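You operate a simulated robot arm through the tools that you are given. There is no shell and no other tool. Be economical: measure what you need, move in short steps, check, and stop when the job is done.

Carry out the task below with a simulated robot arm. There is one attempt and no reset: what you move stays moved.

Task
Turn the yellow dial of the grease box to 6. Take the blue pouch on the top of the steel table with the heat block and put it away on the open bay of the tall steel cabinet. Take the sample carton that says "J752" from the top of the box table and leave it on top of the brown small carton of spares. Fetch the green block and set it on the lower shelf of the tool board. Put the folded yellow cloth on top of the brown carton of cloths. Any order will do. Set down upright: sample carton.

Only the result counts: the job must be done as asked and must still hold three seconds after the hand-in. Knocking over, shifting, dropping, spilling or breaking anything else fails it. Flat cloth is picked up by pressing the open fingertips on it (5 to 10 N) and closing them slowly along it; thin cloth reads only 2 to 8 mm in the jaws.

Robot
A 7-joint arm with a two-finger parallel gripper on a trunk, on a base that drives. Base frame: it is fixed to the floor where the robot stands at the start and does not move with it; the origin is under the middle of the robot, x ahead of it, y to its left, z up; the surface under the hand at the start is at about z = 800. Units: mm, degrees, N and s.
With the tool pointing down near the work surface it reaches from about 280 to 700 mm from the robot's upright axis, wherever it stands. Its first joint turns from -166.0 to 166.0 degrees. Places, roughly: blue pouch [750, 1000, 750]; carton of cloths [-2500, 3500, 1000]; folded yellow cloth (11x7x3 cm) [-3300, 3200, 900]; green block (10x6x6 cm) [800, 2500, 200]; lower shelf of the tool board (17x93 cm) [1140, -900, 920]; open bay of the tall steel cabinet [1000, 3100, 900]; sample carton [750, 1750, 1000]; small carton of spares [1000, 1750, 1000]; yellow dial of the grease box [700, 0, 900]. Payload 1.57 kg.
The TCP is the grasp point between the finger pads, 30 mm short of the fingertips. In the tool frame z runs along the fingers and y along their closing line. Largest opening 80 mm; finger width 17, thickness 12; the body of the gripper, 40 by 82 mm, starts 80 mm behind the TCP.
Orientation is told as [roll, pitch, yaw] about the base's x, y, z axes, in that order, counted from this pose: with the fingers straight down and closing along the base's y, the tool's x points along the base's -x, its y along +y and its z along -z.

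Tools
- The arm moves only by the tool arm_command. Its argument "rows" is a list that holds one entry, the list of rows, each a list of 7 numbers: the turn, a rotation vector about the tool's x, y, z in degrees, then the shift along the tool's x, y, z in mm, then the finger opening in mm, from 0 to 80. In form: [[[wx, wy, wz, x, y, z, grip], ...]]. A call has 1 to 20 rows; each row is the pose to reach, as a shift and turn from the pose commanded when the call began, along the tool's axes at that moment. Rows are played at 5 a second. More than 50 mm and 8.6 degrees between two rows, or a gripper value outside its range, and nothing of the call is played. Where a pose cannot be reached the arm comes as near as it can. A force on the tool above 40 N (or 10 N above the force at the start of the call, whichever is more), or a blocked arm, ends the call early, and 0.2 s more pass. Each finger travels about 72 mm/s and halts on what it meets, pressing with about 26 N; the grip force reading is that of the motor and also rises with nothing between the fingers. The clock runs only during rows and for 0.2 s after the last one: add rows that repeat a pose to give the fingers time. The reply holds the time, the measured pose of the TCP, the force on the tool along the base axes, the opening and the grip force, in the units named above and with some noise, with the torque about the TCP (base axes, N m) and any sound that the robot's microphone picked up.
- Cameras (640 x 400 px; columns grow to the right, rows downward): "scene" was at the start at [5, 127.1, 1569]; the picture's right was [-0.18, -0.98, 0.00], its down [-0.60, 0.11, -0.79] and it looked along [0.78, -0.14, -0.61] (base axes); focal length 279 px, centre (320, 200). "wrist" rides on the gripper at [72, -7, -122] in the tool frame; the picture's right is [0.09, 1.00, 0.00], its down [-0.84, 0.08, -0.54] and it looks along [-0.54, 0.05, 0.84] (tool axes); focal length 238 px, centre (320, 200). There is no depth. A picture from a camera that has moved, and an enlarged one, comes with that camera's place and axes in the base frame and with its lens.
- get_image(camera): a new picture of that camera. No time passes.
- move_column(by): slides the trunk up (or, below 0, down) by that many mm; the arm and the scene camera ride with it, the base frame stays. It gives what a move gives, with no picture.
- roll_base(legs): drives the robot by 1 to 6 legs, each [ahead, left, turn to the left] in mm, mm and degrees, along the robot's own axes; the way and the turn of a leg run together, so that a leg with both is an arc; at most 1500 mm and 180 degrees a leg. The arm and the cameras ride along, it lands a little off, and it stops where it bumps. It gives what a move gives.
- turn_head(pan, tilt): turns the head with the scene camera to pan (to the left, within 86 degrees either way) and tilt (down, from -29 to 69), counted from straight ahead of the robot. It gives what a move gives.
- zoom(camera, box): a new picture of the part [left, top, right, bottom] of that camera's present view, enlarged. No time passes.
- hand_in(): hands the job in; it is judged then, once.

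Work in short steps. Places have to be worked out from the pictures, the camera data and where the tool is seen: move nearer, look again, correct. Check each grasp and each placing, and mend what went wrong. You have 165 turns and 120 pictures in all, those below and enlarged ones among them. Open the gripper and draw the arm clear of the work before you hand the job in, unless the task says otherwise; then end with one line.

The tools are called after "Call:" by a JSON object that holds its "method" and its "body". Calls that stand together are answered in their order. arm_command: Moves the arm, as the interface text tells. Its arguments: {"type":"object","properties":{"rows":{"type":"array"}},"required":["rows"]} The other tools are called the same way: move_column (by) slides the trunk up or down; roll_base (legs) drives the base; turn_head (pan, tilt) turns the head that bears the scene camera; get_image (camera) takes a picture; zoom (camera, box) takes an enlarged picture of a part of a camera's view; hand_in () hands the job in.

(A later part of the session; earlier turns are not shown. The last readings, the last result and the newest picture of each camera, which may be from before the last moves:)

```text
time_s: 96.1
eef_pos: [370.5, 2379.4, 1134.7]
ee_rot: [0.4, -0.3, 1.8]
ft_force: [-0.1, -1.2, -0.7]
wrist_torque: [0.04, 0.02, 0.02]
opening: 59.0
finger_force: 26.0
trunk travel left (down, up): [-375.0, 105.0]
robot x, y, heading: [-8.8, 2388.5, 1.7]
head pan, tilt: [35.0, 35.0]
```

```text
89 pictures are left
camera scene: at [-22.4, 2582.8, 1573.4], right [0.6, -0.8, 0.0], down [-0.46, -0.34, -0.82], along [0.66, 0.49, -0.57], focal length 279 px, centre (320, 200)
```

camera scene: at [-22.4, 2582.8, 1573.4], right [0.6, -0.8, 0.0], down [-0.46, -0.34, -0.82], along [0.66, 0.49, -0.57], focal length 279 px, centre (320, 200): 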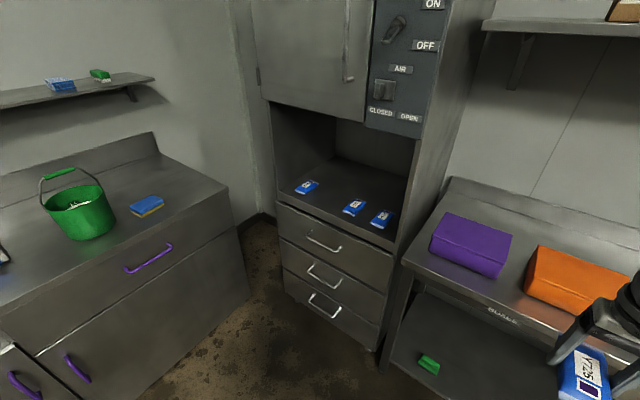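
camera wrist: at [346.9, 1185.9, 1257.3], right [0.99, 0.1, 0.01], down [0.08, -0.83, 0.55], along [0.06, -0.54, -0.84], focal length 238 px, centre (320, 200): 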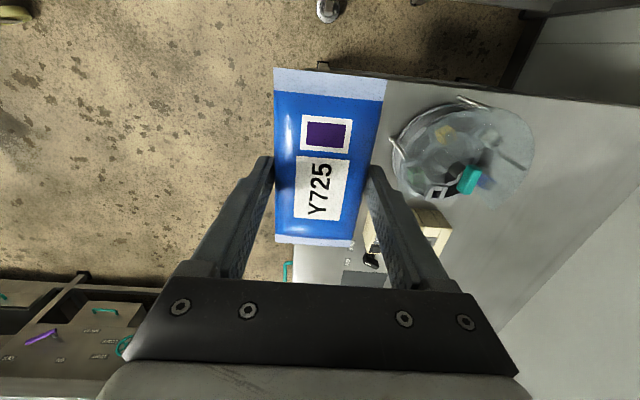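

The open bay holds three other pouches at about y=2904, 3026 and 3289 (x≈813, floor z≈880), with a gap around y≈3155. I drive in front of the bay and look straight at it.

Call:
{"method": "roll_base", "body": {"legs": [[0, 740, -1.7], [100, 0, 0]]}}

Call:
{"method": "turn_head", "body": {"pan": -5, "tilt": 35}}

Call:
{"method": "get_image", "body": {"camera": "scene"}}

```text
time_s: 103.0
eef_pos: [457.7, 3112.0, 1134.8]
ee_rot: [0.4, -0.2, 0.3]
ft_force: [-0.4, 0.2, -0.1]
wrist_torque: [0.01, 0.0, 0.0]
opening: 59.3
finger_force: 25.9
trunk travel left (down, up): [-375.0, 105.0]
robot x, y, heading: [82.1, 3132.8, 0.4]
head pan, tilt: [35.0, 35.0]
```

```text
time_s: 104.1
eef_pos: [458.2, 3112.1, 1136.2]
ee_rot: [0.3, -0.3, 0.3]
ft_force: [-0.1, 0.0, -1.5]
wrist_torque: [0.04, -0.01, 0.0]
opening: 59.6
finger_force: 26.3
trunk travel left (down, up): [-375.0, 105.0]
robot x, y, heading: [78.5, 3132.4, 0.3]
head pan, tilt: [-5.0, 35.0]
```

```text
88 pictures are left
camera scene: at [86.8, 3267.6, 1573.5], right [-0.08, -1.0, 0.0], down [-0.57, 0.05, -0.82], along [0.82, -0.07, -0.57], focal length 279 px, centre (320, 200)
```

scene: 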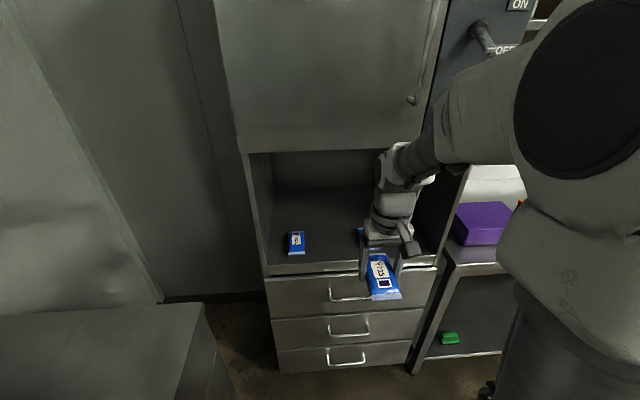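

Bay: front x≈700, floor z≈865, ceiling z≈1293, y from 2817 to 3383. I come 110 mm nearer and lower the trunk 250 mm so the forearm can enter flat.

Call:
{"method": "roll_base", "body": {"legs": [[110, 0, 0]]}}

Call:
{"method": "move_column", "body": {"by": -250}}

Call:
{"method": "arm_command", "body": {"rows": [[[0, 0, 0, 0, 10, -30, 25], [0, -5, 0, 0, 20, -70, 25], [0, -10, 0, 0, 30, -100, 25], [0, -15, 0, 0, 40, -120, 25], [0, -20, 0, 0, 45, -120, 25], [0, -20, 0, 0, 45, -120, 25]]]}}

Call:
{"method": "get_image", "body": {"camera": "scene"}}

```text
time_s: 105.5
eef_pos: [568.5, 3113.7, 1136.0]
ee_rot: [0.3, -0.3, 0.3]
ft_force: [0.4, -0.4, -0.5]
wrist_torque: [0.02, 0.02, 0.0]
opening: 59.3
finger_force: 25.8
trunk travel left (down, up): [-375.0, 105.0]
robot x, y, heading: [188.8, 3129.1, 0.1]
head pan, tilt: [-5.0, 35.0]
```

```text
time_s: 108.1
eef_pos: [568.8, 3113.5, 885.9]
ee_rot: [0.4, -0.3, 0.3]
ft_force: [0.1, 0.7, -1.0]
wrist_torque: [0.02, 0.02, 0.02]
opening: 59.4
finger_force: 26.1
trunk travel left (down, up): [-125.0, 355.0]
robot x, y, heading: [187.8, 3132.6, 0.1]
head pan, tilt: [-5.0, 35.0]
```

```text
time_s: 109.5
eef_pos: [566.3, 3156.7, 1006.4]
ee_rot: [0.4, -20.4, 0.2]
ft_force: [-0.4, 0.0, -1.3]
wrist_torque: [0.01, 0.0, -0.01]
opening: 59.3
finger_force: 25.6
trunk travel left (down, up): [-125.0, 355.0]
robot x, y, heading: [189.8, 3132.1, 0.3]
head pan, tilt: [-5.0, 35.0]
```

```text
87 pictures are left
camera scene: at [197.1, 3268.0, 1323.5], right [-0.08, -1.0, 0.0], down [-0.57, 0.05, -0.82], along [0.82, -0.07, -0.57], focal length 279 px, centre (320, 200)
```

scene: 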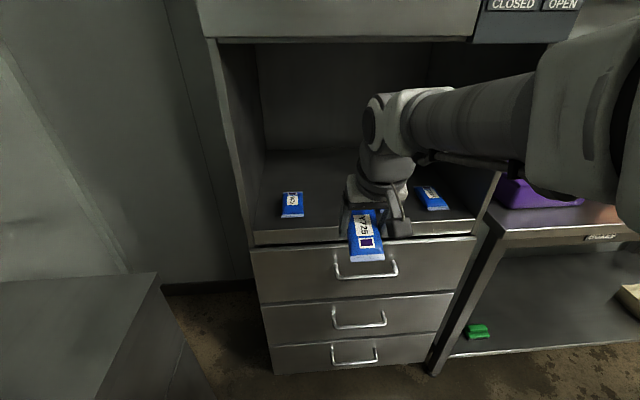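

The forearm is level now. I lower 56 mm, then push 235 mm forward into the bay over the gap.

Call:
{"method": "arm_command", "body": {"rows": [[[0, 0, 0, 10, 0, 27, 25], [0, 0, 0, 19, 0, 53, 25], [0, 0, 0, -13, 0, 64, 25], [0, 0, 0, -45, 0, 76, 25], [0, 0, 0, -77, 0, 88, 25], [0, 0, 0, -109, 0, 99, 25], [0, 0, 0, -141, 0, 111, 25], [0, 0, 0, -173, 0, 122, 25], [0, 0, 0, -202, 0, 133, 25], [0, 0, 0, -202, 0, 133, 25]]]}}

Call:
{"method": "get_image", "body": {"camera": "scene"}}

Call:
{"method": "get_image", "body": {"camera": "wrist"}}

```text
time_s: 111.7
eef_pos: [804.3, 3158.3, 950.5]
ee_rot: [0.4, -20.4, 0.1]
ft_force: [-0.6, 0.1, -0.6]
wrist_torque: [-0.02, 0.0, -0.03]
opening: 59.5
finger_force: 25.8
trunk travel left (down, up): [-125.0, 355.0]
robot x, y, heading: [189.7, 3130.8, -0.0]
head pan, tilt: [-5.0, 35.0]
```

```text
86 pictures are left
camera scene: at [197.2, 3268.0, 1323.4], right [-0.08, -1.0, 0.0], down [-0.57, 0.05, -0.82], along [0.82, -0.07, -0.57], focal length 279 px, centre (320, 200)
```

scene: 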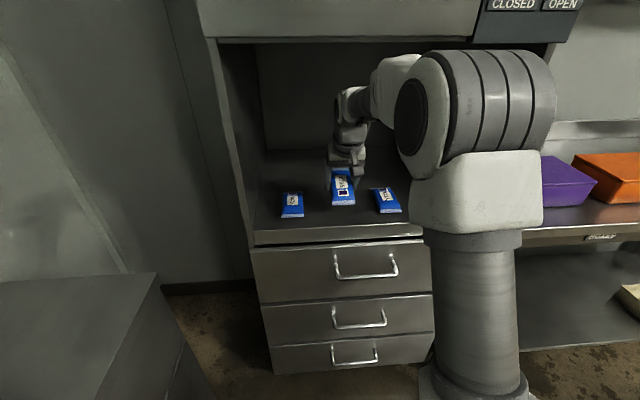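

```text
85 pictures are left
camera wrist: at [695.0, 3151.6, 1040.7], right [-0.09, 1.0, -0.03], down [0.6, 0.08, 0.8], along [0.8, 0.06, -0.6], focal length 238 px, centre (320, 200)
```

wrist: 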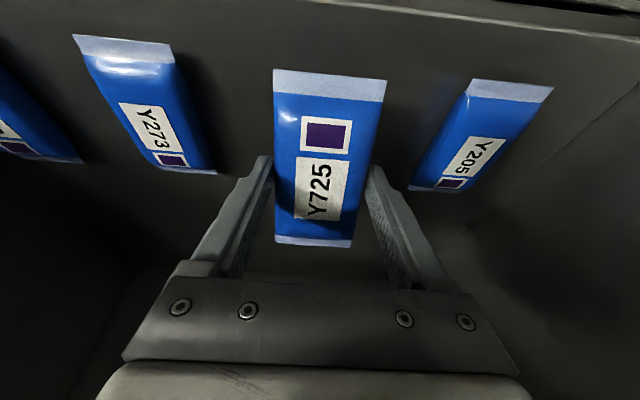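

The pouch hovers centred over the gap between two pouches. I level the hand to vertical while lowering to z≈905.

Call:
{"method": "arm_command", "body": {"rows": [[[0, 5, 0, 2, 0, 5, 25], [0, 10, 0, 4, 0, 10, 25], [0, 15, 0, 7, 0, 18, 25], [0, 20, 0, 10, 0, 28, 25], [0, 20.3, 0, 14, 0, 38, 25], [0, 20.3, 0, 15.7, 0, 42.2, 25], [0, 20.3, 0, 15.7, 0, 42.2, 25]]]}}

Call:
{"method": "get_image", "body": {"camera": "wrist"}}

Call:
{"method": "get_image", "body": {"camera": "scene"}}

```text
time_s: 113.3
eef_pos: [803.8, 3159.2, 905.6]
ee_rot: [0.4, 0.0, 0.3]
ft_force: [0.5, 0.3, -1.3]
wrist_torque: [-0.01, -0.01, -0.02]
opening: 59.4
finger_force: 25.4
trunk travel left (down, up): [-125.0, 355.0]
robot x, y, heading: [192.4, 3134.1, 0.3]
head pan, tilt: [-5.0, 35.0]
```

```text
84 pictures are left
camera wrist: at [731.5, 3150.6, 1028.0], right [-0.1, 1.0, 0.01], down [0.84, 0.08, 0.54], along [0.54, 0.06, -0.84], focal length 238 px, centre (320, 200)
```

wrist: 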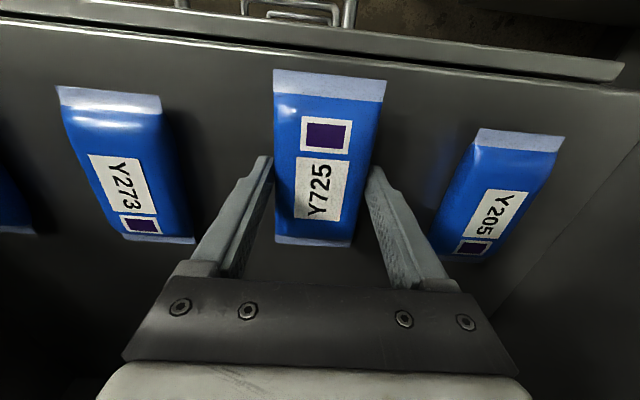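

```text
83 pictures are left
camera scene: at [197.1, 3268.0, 1323.5], right [-0.08, -1.0, 0.0], down [-0.57, 0.05, -0.82], along [0.82, -0.07, -0.57], focal length 279 px, centre (320, 200)
```

scene: 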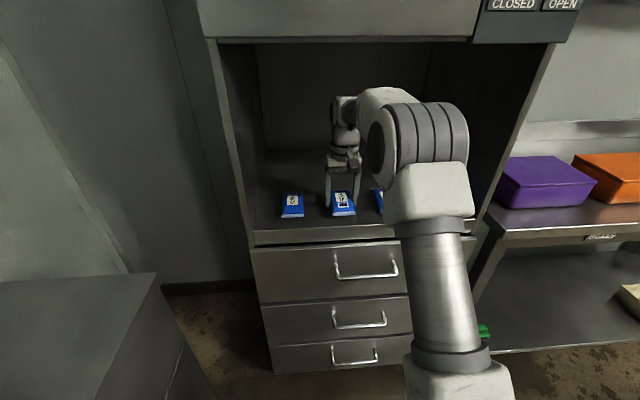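

Now I lower in small steps toward the bay floor, watching the force.

Call:
{"method": "arm_command", "body": {"rows": [[[0, 0, 0, 0, 0, 2, 25], [0, 0, 0, 0, 0, 4, 25], [0, 0, 0, 0, 0, 6, 25], [0, 0, 0, 0, 0, 6, 25]]]}}

```text
time_s: 114.3
eef_pos: [803.4, 3158.3, 900.4]
ee_rot: [0.4, 0.0, 0.3]
ft_force: [-0.3, 0.4, -2.3]
wrist_torque: [0.0, 0.01, 0.01]
opening: 59.2
finger_force: 26.0
trunk travel left (down, up): [-125.0, 355.0]
robot x, y, heading: [188.8, 3131.1, 0.2]
head pan, tilt: [-5.0, 35.0]
```

Call:
{"method": "arm_command", "body": {"rows": [[[0, 0, 0, 0, 0, 2, 25], [0, 0, 0, 0, 0, 4, 25], [0, 0, 0, 0, 0, 6, 25], [0, 0, 0, 0, 0, 6, 25]]]}}

```text
time_s: 115.3
eef_pos: [802.6, 3158.3, 894.7]
ee_rot: [0.4, 0.0, 0.3]
ft_force: [-0.4, 0.2, -1.2]
wrist_torque: [-0.02, 0.02, 0.0]
opening: 59.2
finger_force: 25.9
trunk travel left (down, up): [-125.0, 355.0]
robot x, y, heading: [188.9, 3138.1, 0.2]
head pan, tilt: [-5.0, 35.0]
```

No contact yet; the neighbours look about 35 mm deeper than this pouch. I lower further.

Call:
{"method": "arm_command", "body": {"rows": [[[0, 0, 0, 0, 0, 4, 25], [0, 0, 0, 0, 0, 8, 25], [0, 0, 0, 0, 0, 12, 25], [0, 0, 0, 0, 0, 12, 25]]]}}

Call:
{"method": "get_image", "body": {"camera": "wrist"}}

```text
time_s: 116.2
eef_pos: [803.5, 3158.7, 890.8]
ee_rot: [0.3, -0.7, 0.3]
ft_force: [-8.7, 0.8, 16.6]
wrist_torque: [-0.56, 0.58, -0.34]
opening: 59.2
finger_force: 25.9
trunk travel left (down, up): [-125.0, 355.0]
robot x, y, heading: [190.4, 3133.7, 0.3]
head pan, tilt: [-5.0, 35.0]
stopped in row 4: the force on the tool passed its limit at 42 N (the readings are from after the stop); the commanded pose is now the measured one
```

```text
82 pictures are left
camera wrist: at [729.9, 3151.7, 1011.5], right [-0.1, 1.0, 0.0], down [0.83, 0.08, 0.55], along [0.55, 0.06, -0.83], focal length 238 px, centre (320, 200)
```

wrist: 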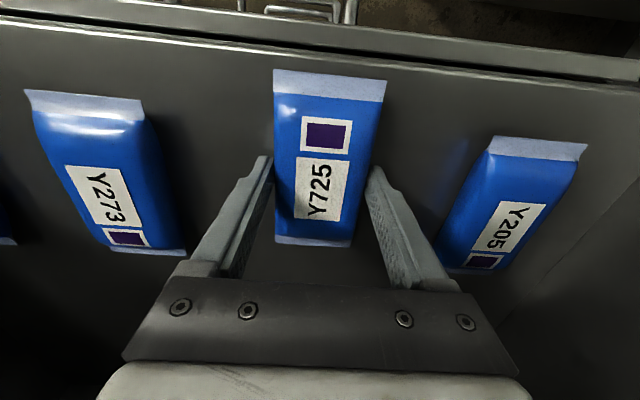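

The pouch is on the bay floor (z≈861). I open the fingers, lift 35 mm, check, and then withdraw.

Call:
{"method": "arm_command", "body": {"rows": [[[0, 0.7, 0, 0, 0, -0.5, 62], [0, 0.7, 0, 0, 0, -0.5, 72], [0, 0.7, 0, 0, 0, -0.5, 74], [0, 0.7, 0, 0, 0, -10, 74], [0, 0.7, 0, 0, 0, -22, 74], [0, 0.7, 0, 0, 0, -40, 74]]]}}

Call:
{"method": "get_image", "body": {"camera": "wrist"}}

```text
time_s: 117.6
eef_pos: [802.5, 3159.4, 927.2]
ee_rot: [0.3, 0.2, 0.4]
ft_force: [0.4, 0.0, -0.1]
wrist_torque: [0.01, 0.01, -0.02]
opening: 74.2
finger_force: 0.1
trunk travel left (down, up): [-125.0, 355.0]
robot x, y, heading: [191.6, 3131.2, 0.1]
head pan, tilt: [-5.0, 35.0]
```

```text
81 pictures are left
camera wrist: at [731.1, 3151.7, 1048.8], right [-0.1, 1.0, 0.01], down [0.84, 0.08, 0.54], along [0.54, 0.06, -0.84], focal length 238 px, centre (320, 200)
```

wrist: 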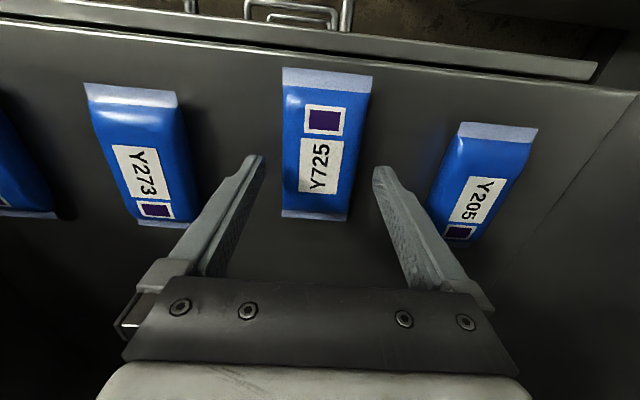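

The pouch is placed. I withdraw the arm from the bay, then drive back and right toward the green block, which triangulates to about (788, 2553, 210).

Call:
{"method": "arm_command", "body": {"rows": [[[0, 0, 0, 30, 0, -5, 74], [0, 0, 0, 65, 0, -10, 74], [0, 0, 0, 105, 0, -10, 74], [0, 0, 0, 145, 0, -10, 74], [0, 0, 0, 185, 0, -10, 74], [0, 0, 0, 225, 0, -10, 74], [0, 0, 0, 250, 0, -10, 74]]]}}

Call:
{"method": "roll_base", "body": {"legs": [[-150, 0, 0], [0, -580, 0]]}}

Call:
{"method": "turn_head", "body": {"pan": -8, "tilt": 50}}

Call:
{"method": "get_image", "body": {"camera": "scene"}}

```text
time_s: 119.2
eef_pos: [554.0, 3158.0, 938.5]
ee_rot: [0.5, 0.2, 0.3]
ft_force: [0.3, -0.3, 0.0]
wrist_torque: [0.0, -0.02, 0.03]
opening: 73.9
finger_force: 0.1
trunk travel left (down, up): [-125.0, 355.0]
robot x, y, heading: [188.8, 3130.0, -0.0]
head pan, tilt: [-5.0, 35.0]
```

```text
time_s: 125.2
eef_pos: [410.4, 2587.5, 939.6]
ee_rot: [0.3, 0.1, 0.6]
ft_force: [-0.6, -0.5, -0.1]
wrist_torque: [-0.03, 0.0, -0.02]
opening: 74.1
finger_force: 0.1
trunk travel left (down, up): [-125.0, 355.0]
robot x, y, heading: [45.8, 2560.3, 0.7]
head pan, tilt: [-5.0, 35.0]
```

```text
time_s: 125.9
eef_pos: [410.2, 2586.3, 939.3]
ee_rot: [0.3, 0.1, 0.7]
ft_force: [-0.2, -1.4, 1.1]
wrist_torque: [0.02, 0.03, -0.04]
opening: 74.0
finger_force: 0.0
trunk travel left (down, up): [-125.0, 355.0]
robot x, y, heading: [47.0, 2558.0, 0.6]
head pan, tilt: [-8.0, 50.0]
```

```text
80 pictures are left
camera scene: at [40.4, 2692.0, 1301.8], right [-0.13, -0.99, 0.0], down [-0.76, 0.1, -0.64], along [0.64, -0.08, -0.77], focal length 279 px, centre (320, 200)
```

scene: 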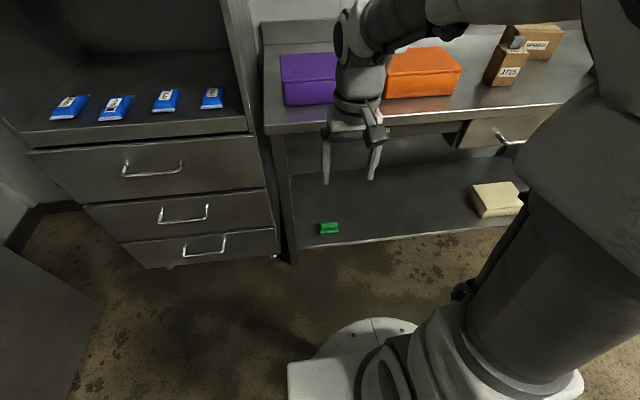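

Call:
{"method": "zoom", "body": {"camera": "scene", "box": [280, 190, 380, 253]}}

```text
6.35 times, centred on (330, 222) of scene
camera zoom: at [40.4, 2692.0, 1301.8], right [-0.13, -0.99, 0.0], down [-0.76, 0.1, -0.64], along [0.64, -0.08, -0.77], focal length 1773 px, centre (256, 64)
```

zoom: 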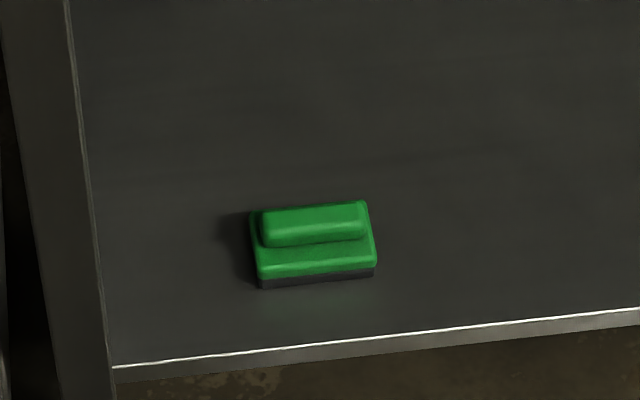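

The block is a sanding-type block with a ridge on top, long along y, at about (770, 2559) on the lower shelf. I back off, lower the trunk fully, and bring the hand low in front with closing along x.

Call:
{"method": "roll_base", "body": {"legs": [[-120, 0, -0.6]]}}

Call:
{"method": "move_column", "body": {"by": -125}}

Call:
{"method": "arm_command", "body": {"rows": [[[0, 0, 8, -15, -2, 30, 78], [0, 0, 16, -35, -4, 60, 78], [0, 0, 24, -60, -6, 90, 78], [0, 0, 32, -85, -8, 120, 78], [0, 0, 40, -110, -10, 150, 78], [0, 0, 48, -135, -12, 180, 78], [0, 0, 56, -160, -14, 210, 78], [0, 0, 64, -185, -16, 240, 78], [0, 0, 72, -205, -20, 275, 78], [0, 0, 80, -220, -24, 310, 78], [0, 0, 88, -230, -28, 350, 78], [0, 0, 90, -237, -28, 390, 78], [0, 0, 90, -237, -28, 430, 78], [0, 0, 90, -237, -28, 465, 78], [0, 0, 90, -237, -28, 465, 78]]]}}

Call:
{"method": "get_image", "body": {"camera": "scene"}}

```text
time_s: 127.4
eef_pos: [291.1, 2582.1, 939.5]
ee_rot: [0.2, 0.2, 0.2]
ft_force: [0.1, 0.8, 0.1]
wrist_torque: [0.02, 0.01, 0.03]
opening: 74.1
finger_force: 0.1
trunk travel left (down, up): [-125.0, 355.0]
robot x, y, heading: [-72.8, 2559.5, 0.1]
head pan, tilt: [-8.0, 50.0]
```

```text
time_s: 128.9
eef_pos: [291.8, 2582.4, 815.8]
ee_rot: [0.2, 0.1, 0.0]
ft_force: [-0.8, -0.3, 0.3]
wrist_torque: [-0.02, 0.03, -0.01]
opening: 73.7
finger_force: 0.0
trunk travel left (down, up): [0.0, 480.0]
robot x, y, heading: [-77.2, 2561.6, -0.0]
head pan, tilt: [-8.0, 50.0]
```

```text
time_s: 132.1
eef_pos: [527.7, 2559.8, 348.0]
ee_rot: [-0.2, 0.4, -90.0]
ft_force: [-0.2, 0.6, 0.2]
wrist_torque: [-0.01, -0.04, -0.01]
opening: 77.8
finger_force: 0.1
trunk travel left (down, up): [0.0, 480.0]
robot x, y, heading: [-74.0, 2559.5, 0.0]
head pan, tilt: [-8.0, 50.0]
```

```text
78 pictures are left
camera scene: at [-77.8, 2691.4, 1176.7], right [-0.14, -0.99, 0.0], down [-0.76, 0.11, -0.64], along [0.64, -0.09, -0.77], focal length 279 px, centre (320, 200)
```

scene: 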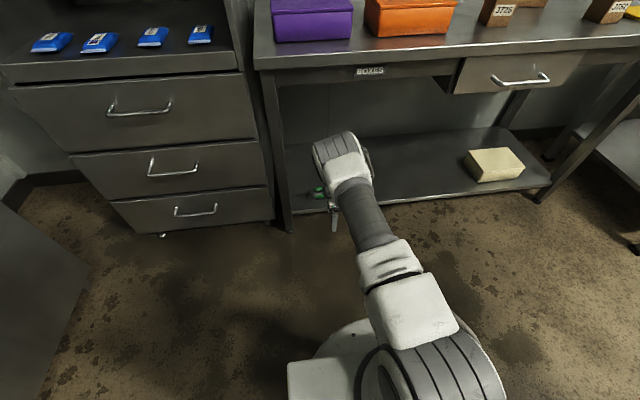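

The arm reaches this low pose well. I check the wrist view.

Call:
{"method": "get_image", "body": {"camera": "wrist"}}

```text
77 pictures are left
camera wrist: at [521.7, 2630.8, 469.8], right [1.0, 0.09, 0.0], down [0.08, -0.84, 0.54], along [0.05, -0.53, -0.84], focal length 238 px, centre (320, 200)
```

wrist: 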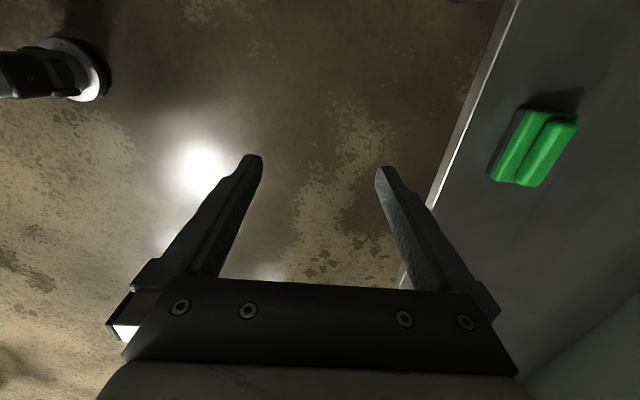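

The block's ridge centre is at (770, 2561), as expected. I drive ahead 243 mm so the hand comes over it under the table top.

Call:
{"method": "roll_base", "body": {"legs": [[240, 0, 0]]}}

Call:
{"method": "get_image", "body": {"camera": "wrist"}}

```text
time_s: 134.3
eef_pos: [763.0, 2560.1, 347.4]
ee_rot: [-0.1, 0.3, -89.9]
ft_force: [0.5, 0.4, -0.2]
wrist_torque: [-0.01, 0.04, -0.01]
opening: 77.8
finger_force: 0.1
trunk travel left (down, up): [0.0, 480.0]
robot x, y, heading: [160.4, 2559.6, -0.1]
head pan, tilt: [-8.0, 50.0]
```

```text
76 pictures are left
camera wrist: at [756.7, 2631.4, 470.0], right [1.0, 0.09, 0.0], down [0.08, -0.84, 0.54], along [0.05, -0.53, -0.84], focal length 238 px, centre (320, 200)
```

wrist: 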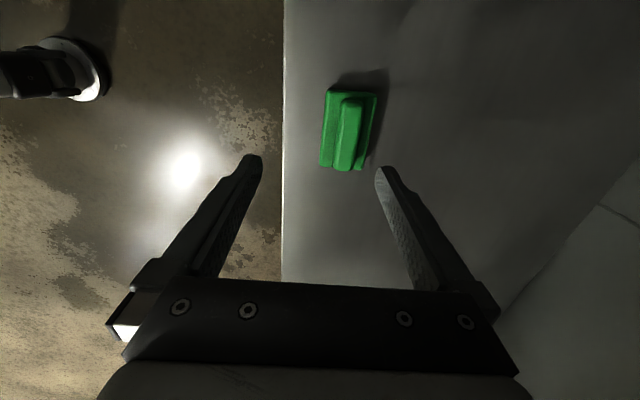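

Call:
{"method": "zoom", "body": {"camera": "wrist", "box": [288, 70, 416, 190]}}

```text
3.33 times, centred on (352, 130) of wrist
camera zoom: at [756.7, 2631.4, 470.0], right [1.0, 0.09, 0.0], down [0.08, -0.84, 0.54], along [0.05, -0.53, -0.84], focal length 794 px, centre (213, 433)
```

zoom: 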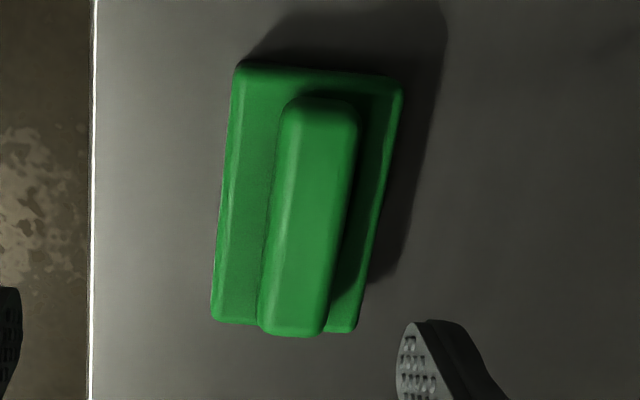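

The ridge centre works out to about (796, 2551), ridge top near z≈215. I shift over it and go down to TCP z≈265.

Call:
{"method": "arm_command", "body": {"rows": [[[0, 0, 0, -9, 33, 0, 50], [0, 0, 0, -9, 33, 40, 50], [0, 0, 0, -9, 33, 70, 50], [0, 0, 0, -9, 33, 82, 50], [0, 0, 0, -9, 33, 82, 50]]]}}

Call:
{"method": "get_image", "body": {"camera": "wrist"}}

```text
time_s: 135.5
eef_pos: [796.4, 2551.9, 266.4]
ee_rot: [-0.2, 0.4, -89.9]
ft_force: [0.6, 0.5, 0.0]
wrist_torque: [-0.01, 0.0, 0.01]
opening: 49.8
finger_force: 0.0
trunk travel left (down, up): [0.0, 480.0]
robot x, y, heading: [160.1, 2561.7, 0.1]
head pan, tilt: [-8.0, 50.0]
```

```text
74 pictures are left
camera wrist: at [790.2, 2623.2, 388.7], right [1.0, 0.09, 0.0], down [0.08, -0.84, 0.54], along [0.05, -0.53, -0.84], focal length 238 px, centre (320, 200)
```

wrist: 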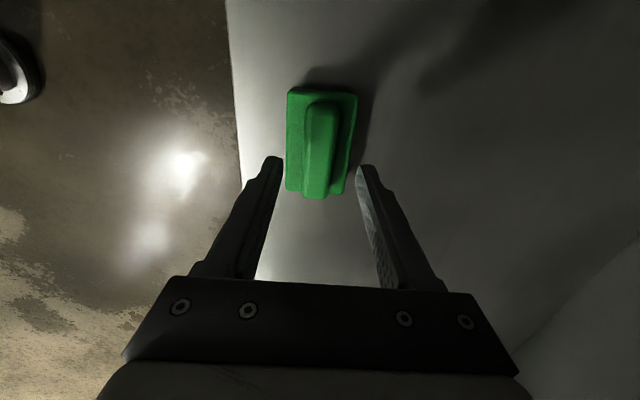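

The ridge is centred under the hand. I go down in small steps toward TCP z≈222.

Call:
{"method": "arm_command", "body": {"rows": [[[0, 0, 0, 0, 0, 12, 50], [0, 0, 0, 0, 0, 24, 50], [0, 0, 0, 0, 0, 34, 50], [0, 0, 0, 0, 0, 40, 50], [0, 0, 0, 0, 0, 44, 50], [0, 0, 0, 0, 0, 44, 50]]]}}

Call:
{"method": "get_image", "body": {"camera": "wrist"}}

```text
time_s: 136.9
eef_pos: [784.6, 2550.3, 232.0]
ee_rot: [-0.2, 0.3, -89.8]
ft_force: [0.1, 0.2, -1.1]
wrist_torque: [-0.01, -0.03, 0.0]
opening: 50.2
finger_force: 0.0
out of reach, approached as far as the arm can: row 2, 3, 4, 5, 6
trunk travel left (down, up): [0.0, 480.0]
robot x, y, heading: [160.8, 2558.2, 0.2]
head pan, tilt: [-8.0, 50.0]
```

```text
73 pictures are left
camera wrist: at [777.4, 2622.3, 355.9], right [1.0, 0.09, 0.0], down [0.08, -0.84, 0.54], along [0.05, -0.53, -0.84], focal length 238 px, centre (320, 200)
```

wrist: 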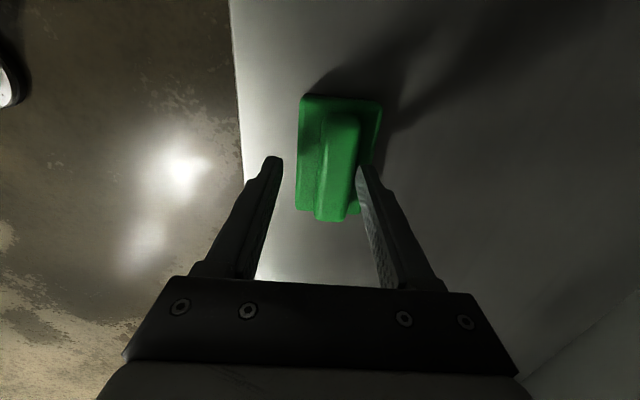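

The arm is at its reach limit. I raise, pull the hand back 48 mm, and drive the base 60 mm nearer.

Call:
{"method": "arm_command", "body": {"rows": [[[0, 0, 0, 0, 0, -15, 50], [0, 0, 0, 0, 0, -35, 50], [0, 0, 0, 0, -25, -40, 50], [0, 0, 0, 0, -48, -40, 50]]]}}

Call:
{"method": "roll_base", "body": {"legs": [[62, 0, 0]]}}

Call:
{"method": "get_image", "body": {"camera": "wrist"}}

```text
time_s: 137.9
eef_pos: [736.4, 2550.1, 273.3]
ee_rot: [-0.2, 0.2, -89.9]
ft_force: [-0.3, 0.2, 0.3]
wrist_torque: [0.04, -0.02, -0.01]
opening: 50.1
finger_force: 0.1
trunk travel left (down, up): [0.0, 480.0]
robot x, y, heading: [162.2, 2558.9, 0.0]
head pan, tilt: [-8.0, 50.0]
```

```text
time_s: 138.9
eef_pos: [800.2, 2551.2, 272.1]
ee_rot: [-0.2, 0.3, -89.9]
ft_force: [-0.2, 0.1, -0.4]
wrist_torque: [0.04, 0.0, -0.02]
opening: 49.9
finger_force: 0.0
trunk travel left (down, up): [0.0, 480.0]
robot x, y, heading: [225.1, 2560.4, 0.2]
head pan, tilt: [-8.0, 50.0]
```

```text
72 pictures are left
camera wrist: at [793.5, 2622.5, 395.3], right [1.0, 0.09, 0.0], down [0.08, -0.84, 0.54], along [0.05, -0.53, -0.84], focal length 238 px, centre (320, 200)
```

wrist: 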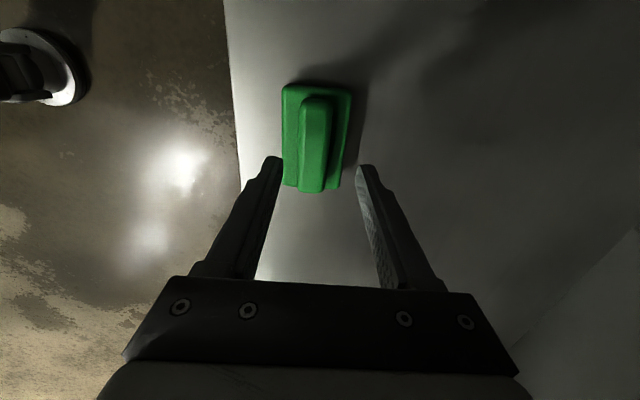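

I shift 4 mm back and descend stepwise.

Call:
{"method": "arm_command", "body": {"rows": [[[0, 0, 0, 0, -4, 12, 50], [0, 0, 0, 0, -4, 24, 50], [0, 0, 0, 0, -4, 36, 50], [0, 0, 0, 0, -4, 42, 50], [0, 0, 0, 0, -4, 47, 50], [0, 0, 0, 0, -4, 47, 50]]]}}

Call:
{"method": "get_image", "body": {"camera": "wrist"}}

```text
time_s: 140.3
eef_pos: [794.8, 2551.2, 224.3]
ee_rot: [0.0, 0.4, -89.9]
ft_force: [-0.1, 0.1, -0.1]
wrist_torque: [0.01, -0.01, 0.03]
opening: 50.0
finger_force: 0.0
trunk travel left (down, up): [0.0, 480.0]
robot x, y, heading: [223.3, 2559.4, 0.3]
head pan, tilt: [-8.0, 50.0]
```

```text
71 pictures are left
camera wrist: at [789.7, 2622.7, 348.1], right [1.0, 0.09, 0.0], down [0.08, -0.84, 0.54], along [0.05, -0.53, -0.84], focal length 238 px, centre (320, 200)
```

wrist: 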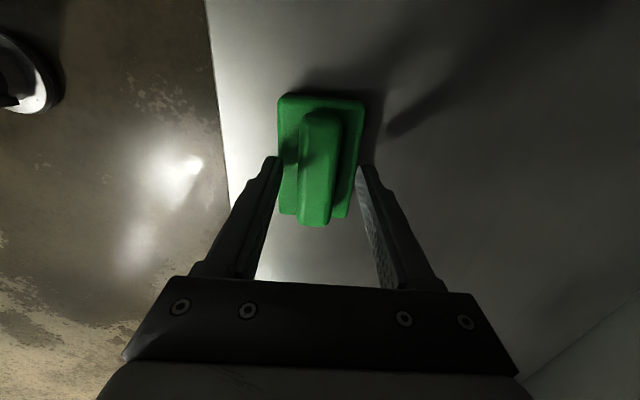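

The ridge is between the fingers. I lower further, feeling for the block's shoulder.

Call:
{"method": "arm_command", "body": {"rows": [[[0, 0, 0, 0, 0, 4, 50], [0, 0, 0, 0, 0, 8, 50], [0, 0, 0, 0, 0, 10, 50], [0, 0, 0, 0, 0, 10, 50]]]}}

```text
time_s: 141.3
eef_pos: [798.5, 2551.3, 219.5]
ee_rot: [0.1, 0.5, -89.8]
ft_force: [-6.8, -0.3, 22.2]
wrist_torque: [-0.06, 0.3, 0.01]
opening: 50.1
finger_force: 0.1
trunk travel left (down, up): [0.0, 480.0]
robot x, y, heading: [223.0, 2560.2, 0.2]
head pan, tilt: [-8.0, 50.0]
stopped in row 4: the force on the tool passed its limit at 42 N (the readings are from after the stop); the commanded pose is now the measured one
```

Tips are on the shoulder (z≈189). I raise 3 mm, close on the ridge, and lift a little.

Call:
{"method": "arm_command", "body": {"rows": [[[0, 0, 0, 0, -2, -3, 50], [0, 0, 0, 0, -2, -3, 35], [0, 0, 0, 0, -2, -3, 20], [0, 0, 0, 0, -2, -3, 8], [0, 0, 0, 0, -2, -3, 8], [0, 0, 0, 0, -2, -3, 8], [0, 0, 0, 0, -2, -8, 8], [0, 0, 0, 0, -2, -18, 8], [0, 0, 0, 0, -2, -30, 8], [0, 0, 0, 0, -2, -30, 8]]]}}

Call:
{"method": "get_image", "body": {"camera": "wrist"}}

```text
time_s: 143.5
eef_pos: [795.8, 2551.2, 246.8]
ee_rot: [-0.2, 0.5, -89.7]
ft_force: [-0.4, -0.1, -1.3]
wrist_torque: [0.0, -0.03, -0.04]
opening: 25.2
finger_force: 25.8
trunk travel left (down, up): [0.0, 480.0]
robot x, y, heading: [223.4, 2556.7, -0.1]
head pan, tilt: [-8.0, 50.0]
```

```text
70 pictures are left
camera wrist: at [788.9, 2623.9, 369.9], right [1.0, 0.1, 0.0], down [0.08, -0.84, 0.54], along [0.05, -0.53, -0.84], focal length 238 px, centre (320, 200)
```

wrist: 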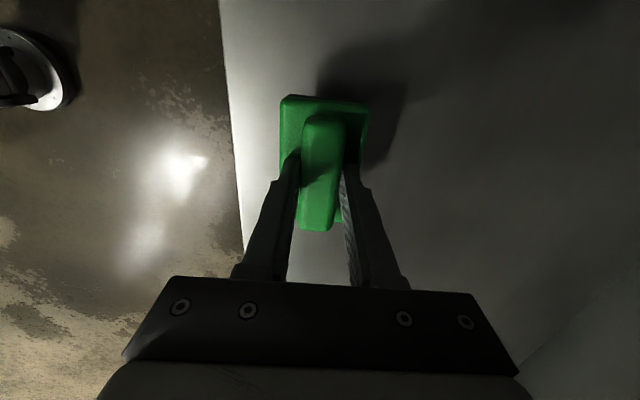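

The block is held (25 mm on the ridge). I raise it, back the base out, raise the trunk, and tuck the hand.

Call:
{"method": "arm_command", "body": {"rows": [[[0, 0, 0, 0, 0, -25, 8], [0, 0, 0, 0, 0, -50, 8], [0, 0, 0, 0, 0, -70, 8]]]}}

Call:
{"method": "roll_base", "body": {"legs": [[-350, 0, 0]]}}

Call:
{"method": "move_column", "body": {"by": 375}}

Call:
{"method": "arm_command", "body": {"rows": [[[0, 0, -8, 0, -10, -30, 8], [0, 0, -16, 0, -25, -65, 8], [0, 0, -24, 0, -40, -105, 8], [0, 0, -32, 0, -55, -145, 8], [0, 0, -40, 0, -70, -185, 8], [0, 0, -48, 0, -85, -225, 8], [0, 0, -56, 0, -100, -265, 8], [0, 0, -64, 0, -115, -305, 8], [0, 0, -72, 0, -130, -345, 8], [0, 0, -80, 0, -145, -385, 8], [0, 0, -88, 0, -160, -420, 8], [0, 0, -90, 0, -175, -450, 8]]]}}

Call:
{"method": "get_image", "body": {"camera": "wrist"}}

```text
time_s: 144.3
eef_pos: [786.7, 2551.3, 310.2]
ee_rot: [-1.0, 0.4, -89.9]
ft_force: [0.3, -0.4, -0.2]
wrist_torque: [0.02, -0.02, -0.01]
opening: 25.3
finger_force: 25.8
trunk travel left (down, up): [0.0, 480.0]
robot x, y, heading: [222.4, 2559.5, 0.1]
head pan, tilt: [-8.0, 50.0]
```

```text
time_s: 147.1
eef_pos: [442.6, 2550.8, 317.8]
ee_rot: [-0.1, 0.4, -90.0]
ft_force: [-0.2, 0.3, -1.8]
wrist_torque: [-0.02, 0.01, -0.01]
opening: 25.5
finger_force: 26.3
trunk travel left (down, up): [0.0, 480.0]
robot x, y, heading: [-126.7, 2560.8, 0.2]
head pan, tilt: [-8.0, 50.0]
```

```text
time_s: 150.8
eef_pos: [442.2, 2552.2, 693.5]
ee_rot: [-0.2, 0.4, -89.9]
ft_force: [-0.1, 0.6, 0.2]
wrist_torque: [-0.03, 0.0, -0.01]
opening: 25.2
finger_force: 26.1
trunk travel left (down, up): [-375.0, 105.0]
robot x, y, heading: [-125.9, 2560.4, 0.0]
head pan, tilt: [-8.0, 50.0]
```

```text
time_s: 153.3
eef_pos: [267.9, 2547.0, 1142.6]
ee_rot: [0.4, 0.2, 0.2]
ft_force: [-1.5, -0.9, -1.0]
wrist_torque: [0.0, -0.01, 0.0]
opening: 25.1
finger_force: 25.8
trunk travel left (down, up): [-375.0, 105.0]
robot x, y, heading: [-126.0, 2556.7, 0.3]
head pan, tilt: [-8.0, 50.0]
```

```text
69 pictures are left
camera wrist: at [197.4, 2539.1, 1265.2], right [-0.1, 1.0, 0.01], down [0.84, 0.08, 0.54], along [0.54, 0.06, -0.84], focal length 238 px, centre (320, 200)
```

wrist: 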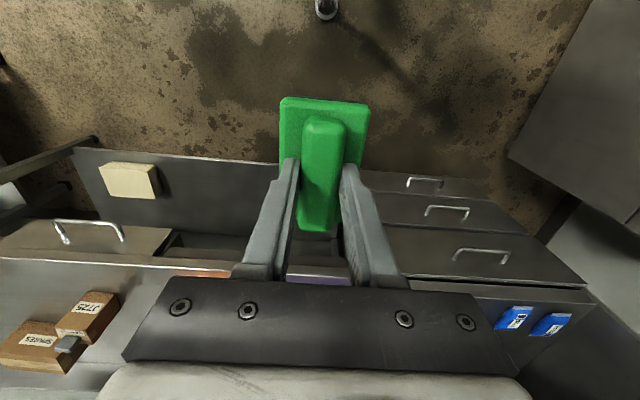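

I drive right along the tables to about y=450 and look toward the tool board.

Call:
{"method": "roll_base", "body": {"legs": [[0, -1300, 0], [0, -800, 0]]}}

Call:
{"method": "turn_head", "body": {"pan": -60, "tilt": 25}}

Call:
{"method": "get_image", "body": {"camera": "scene"}}

```text
time_s: 169.2
eef_pos: [273.7, 460.4, 1142.1]
ee_rot: [0.4, 0.2, 0.6]
ft_force: [0.6, 0.4, -1.1]
wrist_torque: [-0.01, -0.03, 0.02]
opening: 25.4
finger_force: 26.0
trunk travel left (down, up): [-375.0, 105.0]
robot x, y, heading: [-123.5, 471.2, 0.4]
head pan, tilt: [-8.0, 50.0]
```

```text
time_s: 170.4
eef_pos: [273.5, 463.5, 1142.2]
ee_rot: [0.4, 0.2, 0.6]
ft_force: [0.2, 0.6, -1.8]
wrist_torque: [0.02, -0.01, 0.02]
opening: 25.4
finger_force: 25.6
trunk travel left (down, up): [-375.0, 105.0]
robot x, y, heading: [-124.0, 469.7, 0.4]
head pan, tilt: [-60.0, 25.0]
```

```text
68 pictures are left
camera scene: at [-157.7, 534.1, 1589.2], right [-0.86, -0.51, 0.0], down [-0.21, 0.36, -0.91], along [0.46, -0.78, -0.42], focal length 279 px, centre (320, 200)
```

scene: 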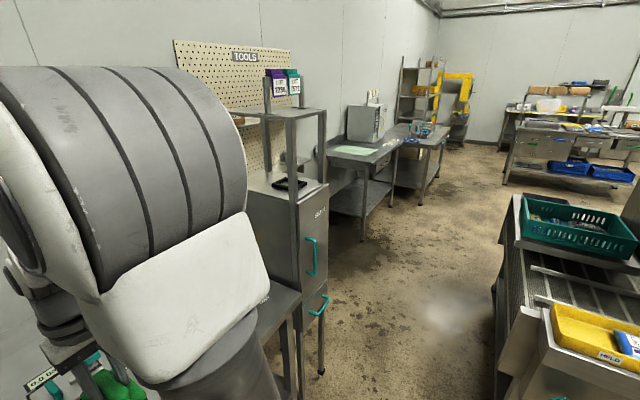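

The tool board is behind the tall cabinet on the right. I turn to face -y and drive ahead between the cabinet and the conveyor.

Call:
{"method": "roll_base", "body": {"legs": [[20, 0, 0], [0, 0, -90.4]]}}

Call:
{"method": "turn_head", "body": {"pan": 15, "tilt": 35}}

Call:
{"method": "get_image", "body": {"camera": "scene"}}

```text
time_s: 176.5
eef_pos: [-125.4, 74.2, 1142.4]
ee_rot: [0.3, 0.2, -91.4]
ft_force: [-0.2, 0.0, -0.7]
wrist_torque: [0.02, 0.02, 0.03]
opening: 25.6
finger_force: 26.1
trunk travel left (down, up): [-375.0, 105.0]
robot x, y, heading: [-106.1, 471.3, -91.6]
head pan, tilt: [-60.0, 25.0]
```

```text
time_s: 177.9
eef_pos: [-125.9, 74.7, 1143.4]
ee_rot: [0.3, 0.1, -91.4]
ft_force: [0.1, -0.5, -1.2]
wrist_torque: [-0.01, -0.02, 0.0]
opening: 25.3
finger_force: 25.3
trunk travel left (down, up): [-375.0, 105.0]
robot x, y, heading: [-101.3, 476.5, -91.6]
head pan, tilt: [15.0, 35.0]
```

```text
67 pictures are left
camera scene: at [59.6, 465.0, 1573.5], right [-0.97, -0.23, 0.0], down [-0.13, 0.56, -0.82], along [0.19, -0.8, -0.57], focal length 279 px, centre (320, 200)
```

scene: 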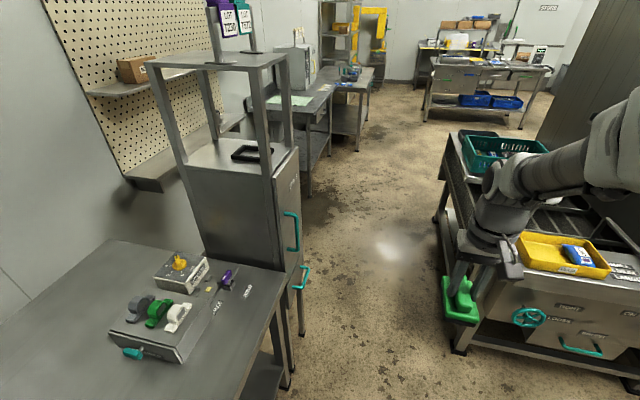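

The lower shelf of the tool board (z≈920) is clear behind the cabinet. I drive ahead down the corridor, then turn to face it.

Call:
{"method": "roll_base", "body": {"legs": [[1330, 40, 1.6], [0, 0, 90]]}}

Call:
{"method": "turn_head", "body": {"pan": 0, "tilt": 30}}

Call:
{"method": "get_image", "body": {"camera": "scene"}}

```text
time_s: 192.0
eef_pos: [319.7, -831.1, 1142.9]
ee_rot: [0.4, 0.3, 3.3]
ft_force: [-0.4, -0.9, -1.0]
wrist_torque: [-0.01, 0.01, 0.03]
opening: 25.4
finger_force: 26.1
trunk travel left (down, up): [-375.0, 105.0]
robot x, y, heading: [-78.2, -840.5, 3.5]
head pan, tilt: [15.0, 35.0]
```

```text
time_s: 192.8
eef_pos: [322.0, -831.1, 1142.1]
ee_rot: [0.3, 0.1, 3.3]
ft_force: [0.1, -0.5, -1.4]
wrist_torque: [0.02, -0.01, -0.01]
opening: 25.2
finger_force: 25.4
trunk travel left (down, up): [-375.0, 105.0]
robot x, y, heading: [-78.3, -839.4, 3.6]
head pan, tilt: [0.0, 30.0]
```

```text
66 pictures are left
camera scene: at [-74.8, -698.2, 1581.2], right [0.06, -1.0, 0.0], down [-0.5, -0.03, -0.87], along [0.86, 0.05, -0.5], focal length 279 px, centre (320, 200)
```

scene: 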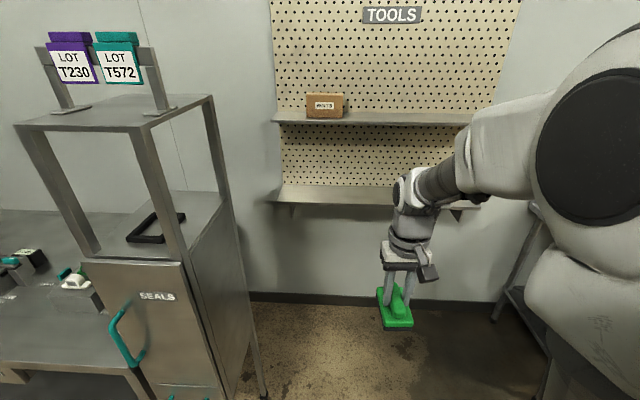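

The lower shelf is empty: front edge x≈1050, z≈920, upper shelf at z≈1285. I drive ahead 510 mm and lower the trunk 300 mm.

Call:
{"method": "roll_base", "body": {"legs": [[510, 0, -3.5]]}}

Call:
{"method": "move_column", "body": {"by": -300}}

Call:
{"method": "arm_command", "body": {"rows": [[[0, 0, 0, 0, 0, -40, 8], [0, 0, 0, 0, 0, -80, 8], [0, 0, 0, 0, 0, -120, 8], [0, 0, 0, 0, 0, -155, 8], [0, 0, 0, 0, 0, -155, 8]]]}}

Call:
{"method": "get_image", "body": {"camera": "scene"}}

```text
time_s: 196.7
eef_pos: [837.6, -837.0, 1141.3]
ee_rot: [0.4, 0.2, 0.3]
ft_force: [0.7, -1.1, -1.9]
wrist_torque: [0.0, -0.01, 0.01]
opening: 25.3
finger_force: 25.9
trunk travel left (down, up): [-375.0, 105.0]
robot x, y, heading: [436.7, -823.4, 0.3]
head pan, tilt: [0.0, 30.0]
```

```text
time_s: 199.7
eef_pos: [837.2, -837.7, 842.4]
ee_rot: [0.4, 0.0, 0.3]
ft_force: [0.1, 0.5, -1.2]
wrist_torque: [0.02, 0.02, -0.02]
opening: 25.5
finger_force: 25.9
trunk travel left (down, up): [-75.0, 405.0]
robot x, y, heading: [437.3, -825.5, 0.2]
head pan, tilt: [0.0, 30.0]
```

```text
time_s: 200.9
eef_pos: [836.8, -838.4, 999.8]
ee_rot: [0.4, 0.2, 0.3]
ft_force: [0.2, 0.1, -0.4]
wrist_torque: [0.0, -0.03, -0.03]
opening: 25.2
finger_force: 26.0
trunk travel left (down, up): [-75.0, 405.0]
robot x, y, heading: [442.4, -827.4, 0.4]
head pan, tilt: [0.0, 30.0]
```

```text
65 pictures are left
camera scene: at [449.6, -682.9, 1281.2], right [0.0, -1.0, 0.0], down [-0.5, 0.0, -0.87], along [0.87, 0.0, -0.5], focal length 279 px, centre (320, 200)
```

scene: 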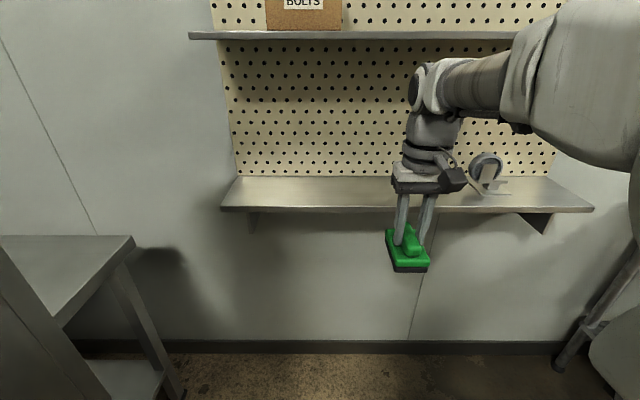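

The block hovers about 20 mm above shelf level, with ~30 mm to spare under the upper shelf. I drive 65 mm ahead and then extend the arm over the shelf.

Call:
{"method": "roll_base", "body": {"legs": [[65, 0, 0]]}}

Call:
{"method": "arm_command", "body": {"rows": [[[0, 0, 0, -30, 0, 0, 8], [0, 0, 0, -65, 0, 0, 8], [0, 0, 0, -100, 0, 0, 8], [0, 0, 0, -135, 0, 0, 8], [0, 0, 0, -170, 0, 0, 8], [0, 0, 0, -195, 0, 0, 8], [0, 0, 0, -212, 0, 0, 8], [0, 0, 0, -212, 0, 0, 8]]]}}

Call:
{"method": "get_image", "body": {"camera": "scene"}}

Call:
{"method": "get_image", "body": {"camera": "wrist"}}

```text
time_s: 202.0
eef_pos: [901.2, -838.3, 997.4]
ee_rot: [0.4, 0.3, 0.3]
ft_force: [-0.9, 0.2, 0.0]
wrist_torque: [-0.02, 0.01, 0.01]
opening: 25.3
finger_force: 26.0
trunk travel left (down, up): [-75.0, 405.0]
robot x, y, heading: [502.2, -823.9, 0.2]
head pan, tilt: [0.0, 30.0]
```

```text
time_s: 203.8
eef_pos: [1114.2, -836.7, 997.6]
ee_rot: [0.4, 0.2, 0.2]
ft_force: [0.5, -0.8, -0.9]
wrist_torque: [0.03, 0.02, 0.01]
opening: 25.3
finger_force: 26.4
trunk travel left (down, up): [-75.0, 405.0]
robot x, y, heading: [503.3, -825.6, 0.2]
head pan, tilt: [0.0, 30.0]
```

```text
64 pictures are left
camera scene: at [513.5, -682.7, 1281.2], right [0.0, -1.0, 0.0], down [-0.5, 0.0, -0.87], along [0.87, 0.0, -0.5], focal length 279 px, centre (320, 200)
```

scene: 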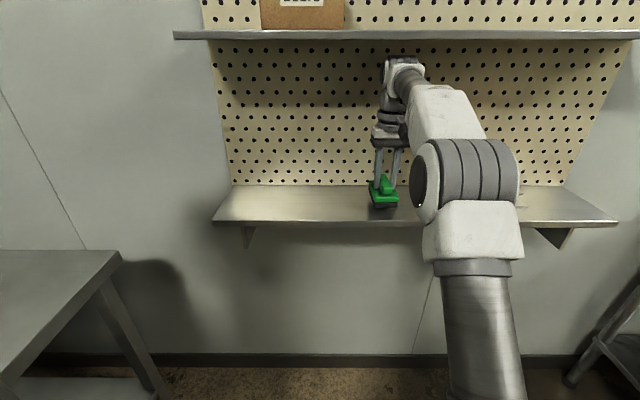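

```text
63 pictures are left
camera wrist: at [1041.8, -845.1, 1119.5], right [-0.1, 1.0, 0.01], down [0.84, 0.08, 0.54], along [0.54, 0.06, -0.84], focal length 238 px, centre (320, 200)
```

wrist: 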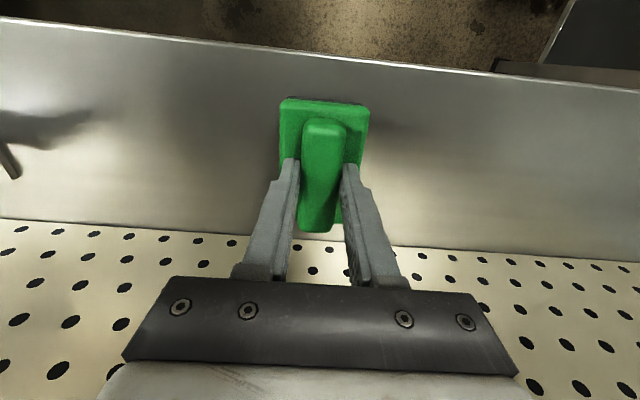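

Position is good; I move 10 mm further in and lower in small steps to contact.

Call:
{"method": "arm_command", "body": {"rows": [[[0, 0, 0, -10, 0, 5, 8], [0, 0, 0, -10, 0, 10, 8], [0, 0, 0, -10, 0, 14, 8], [0, 0, 0, -10, 0, 14, 8]]]}}

```text
time_s: 204.8
eef_pos: [1122.8, -836.7, 983.8]
ee_rot: [0.4, 0.3, 0.3]
ft_force: [0.1, -0.6, -1.0]
wrist_torque: [-0.03, 0.0, -0.02]
opening: 25.4
finger_force: 26.6
trunk travel left (down, up): [-75.0, 405.0]
robot x, y, heading: [501.3, -823.1, 0.5]
head pan, tilt: [0.0, 30.0]
```

Call:
{"method": "arm_command", "body": {"rows": [[[0, 0, 0, 0, 0, 2, 8], [0, 0, 0, 0, 0, 4, 8], [0, 0, 0, 0, 0, 6, 8], [0, 0, 0, 0, 0, 8, 8], [0, 0, 0, 0, 0, 8, 8]]]}}

```text
time_s: 206.0
eef_pos: [1122.7, -836.0, 980.3]
ee_rot: [0.3, -0.3, 0.3]
ft_force: [5.3, 0.5, 31.6]
wrist_torque: [-0.38, 0.56, 0.02]
opening: 25.5
finger_force: 26.3
trunk travel left (down, up): [-75.0, 405.0]
robot x, y, heading: [500.5, -829.6, 0.3]
head pan, tilt: [0.0, 30.0]
```

The block is on the shelf (contact 31 N). I ease off, open, rise 6 mm, and withdraw straight back along the ridge.

Call:
{"method": "arm_command", "body": {"rows": [[[0, 0, 0, 0, 0, -3, 15], [0, 0, 0, 0, 0, -3.5, 30], [0, 0, 0, 0, 0, -3.5, 50], [0, 0, 0, 0, 0, -6, 50], [0, 0, 0, 0, 0, -12, 50], [0, 0, 0, 15, 0, -16, 50], [0, 0, 0, 45, 0, -18, 50], [0, 0, 0, 85, 0, -18, 50], [0, 0, 0, 125, 0, -18, 50], [0, 0, 0, 165, 0, -18, 50], [0, 0, 0, 205, 0, -18, 50], [0, 0, 0, 230, 0, -18, 50]]]}}

Call:
{"method": "get_image", "body": {"camera": "scene"}}

```text
time_s: 208.6
eef_pos: [892.1, -837.0, 996.1]
ee_rot: [0.4, 0.1, 0.4]
ft_force: [0.3, 0.4, -0.7]
wrist_torque: [-0.01, 0.02, 0.0]
opening: 50.2
finger_force: 0.1
trunk travel left (down, up): [-75.0, 405.0]
robot x, y, heading: [504.1, -825.7, 0.2]
head pan, tilt: [0.0, 30.0]
```

```text
62 pictures are left
camera scene: at [513.6, -682.7, 1281.2], right [0.0, -1.0, 0.0], down [-0.5, 0.0, -0.87], along [0.87, 0.0, -0.5], focal length 279 px, centre (320, 200)
```

scene: 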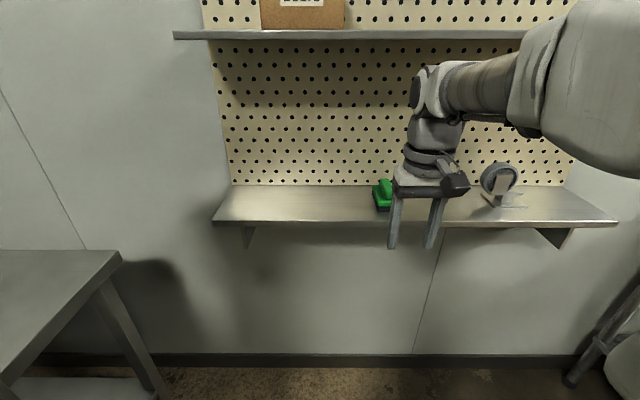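

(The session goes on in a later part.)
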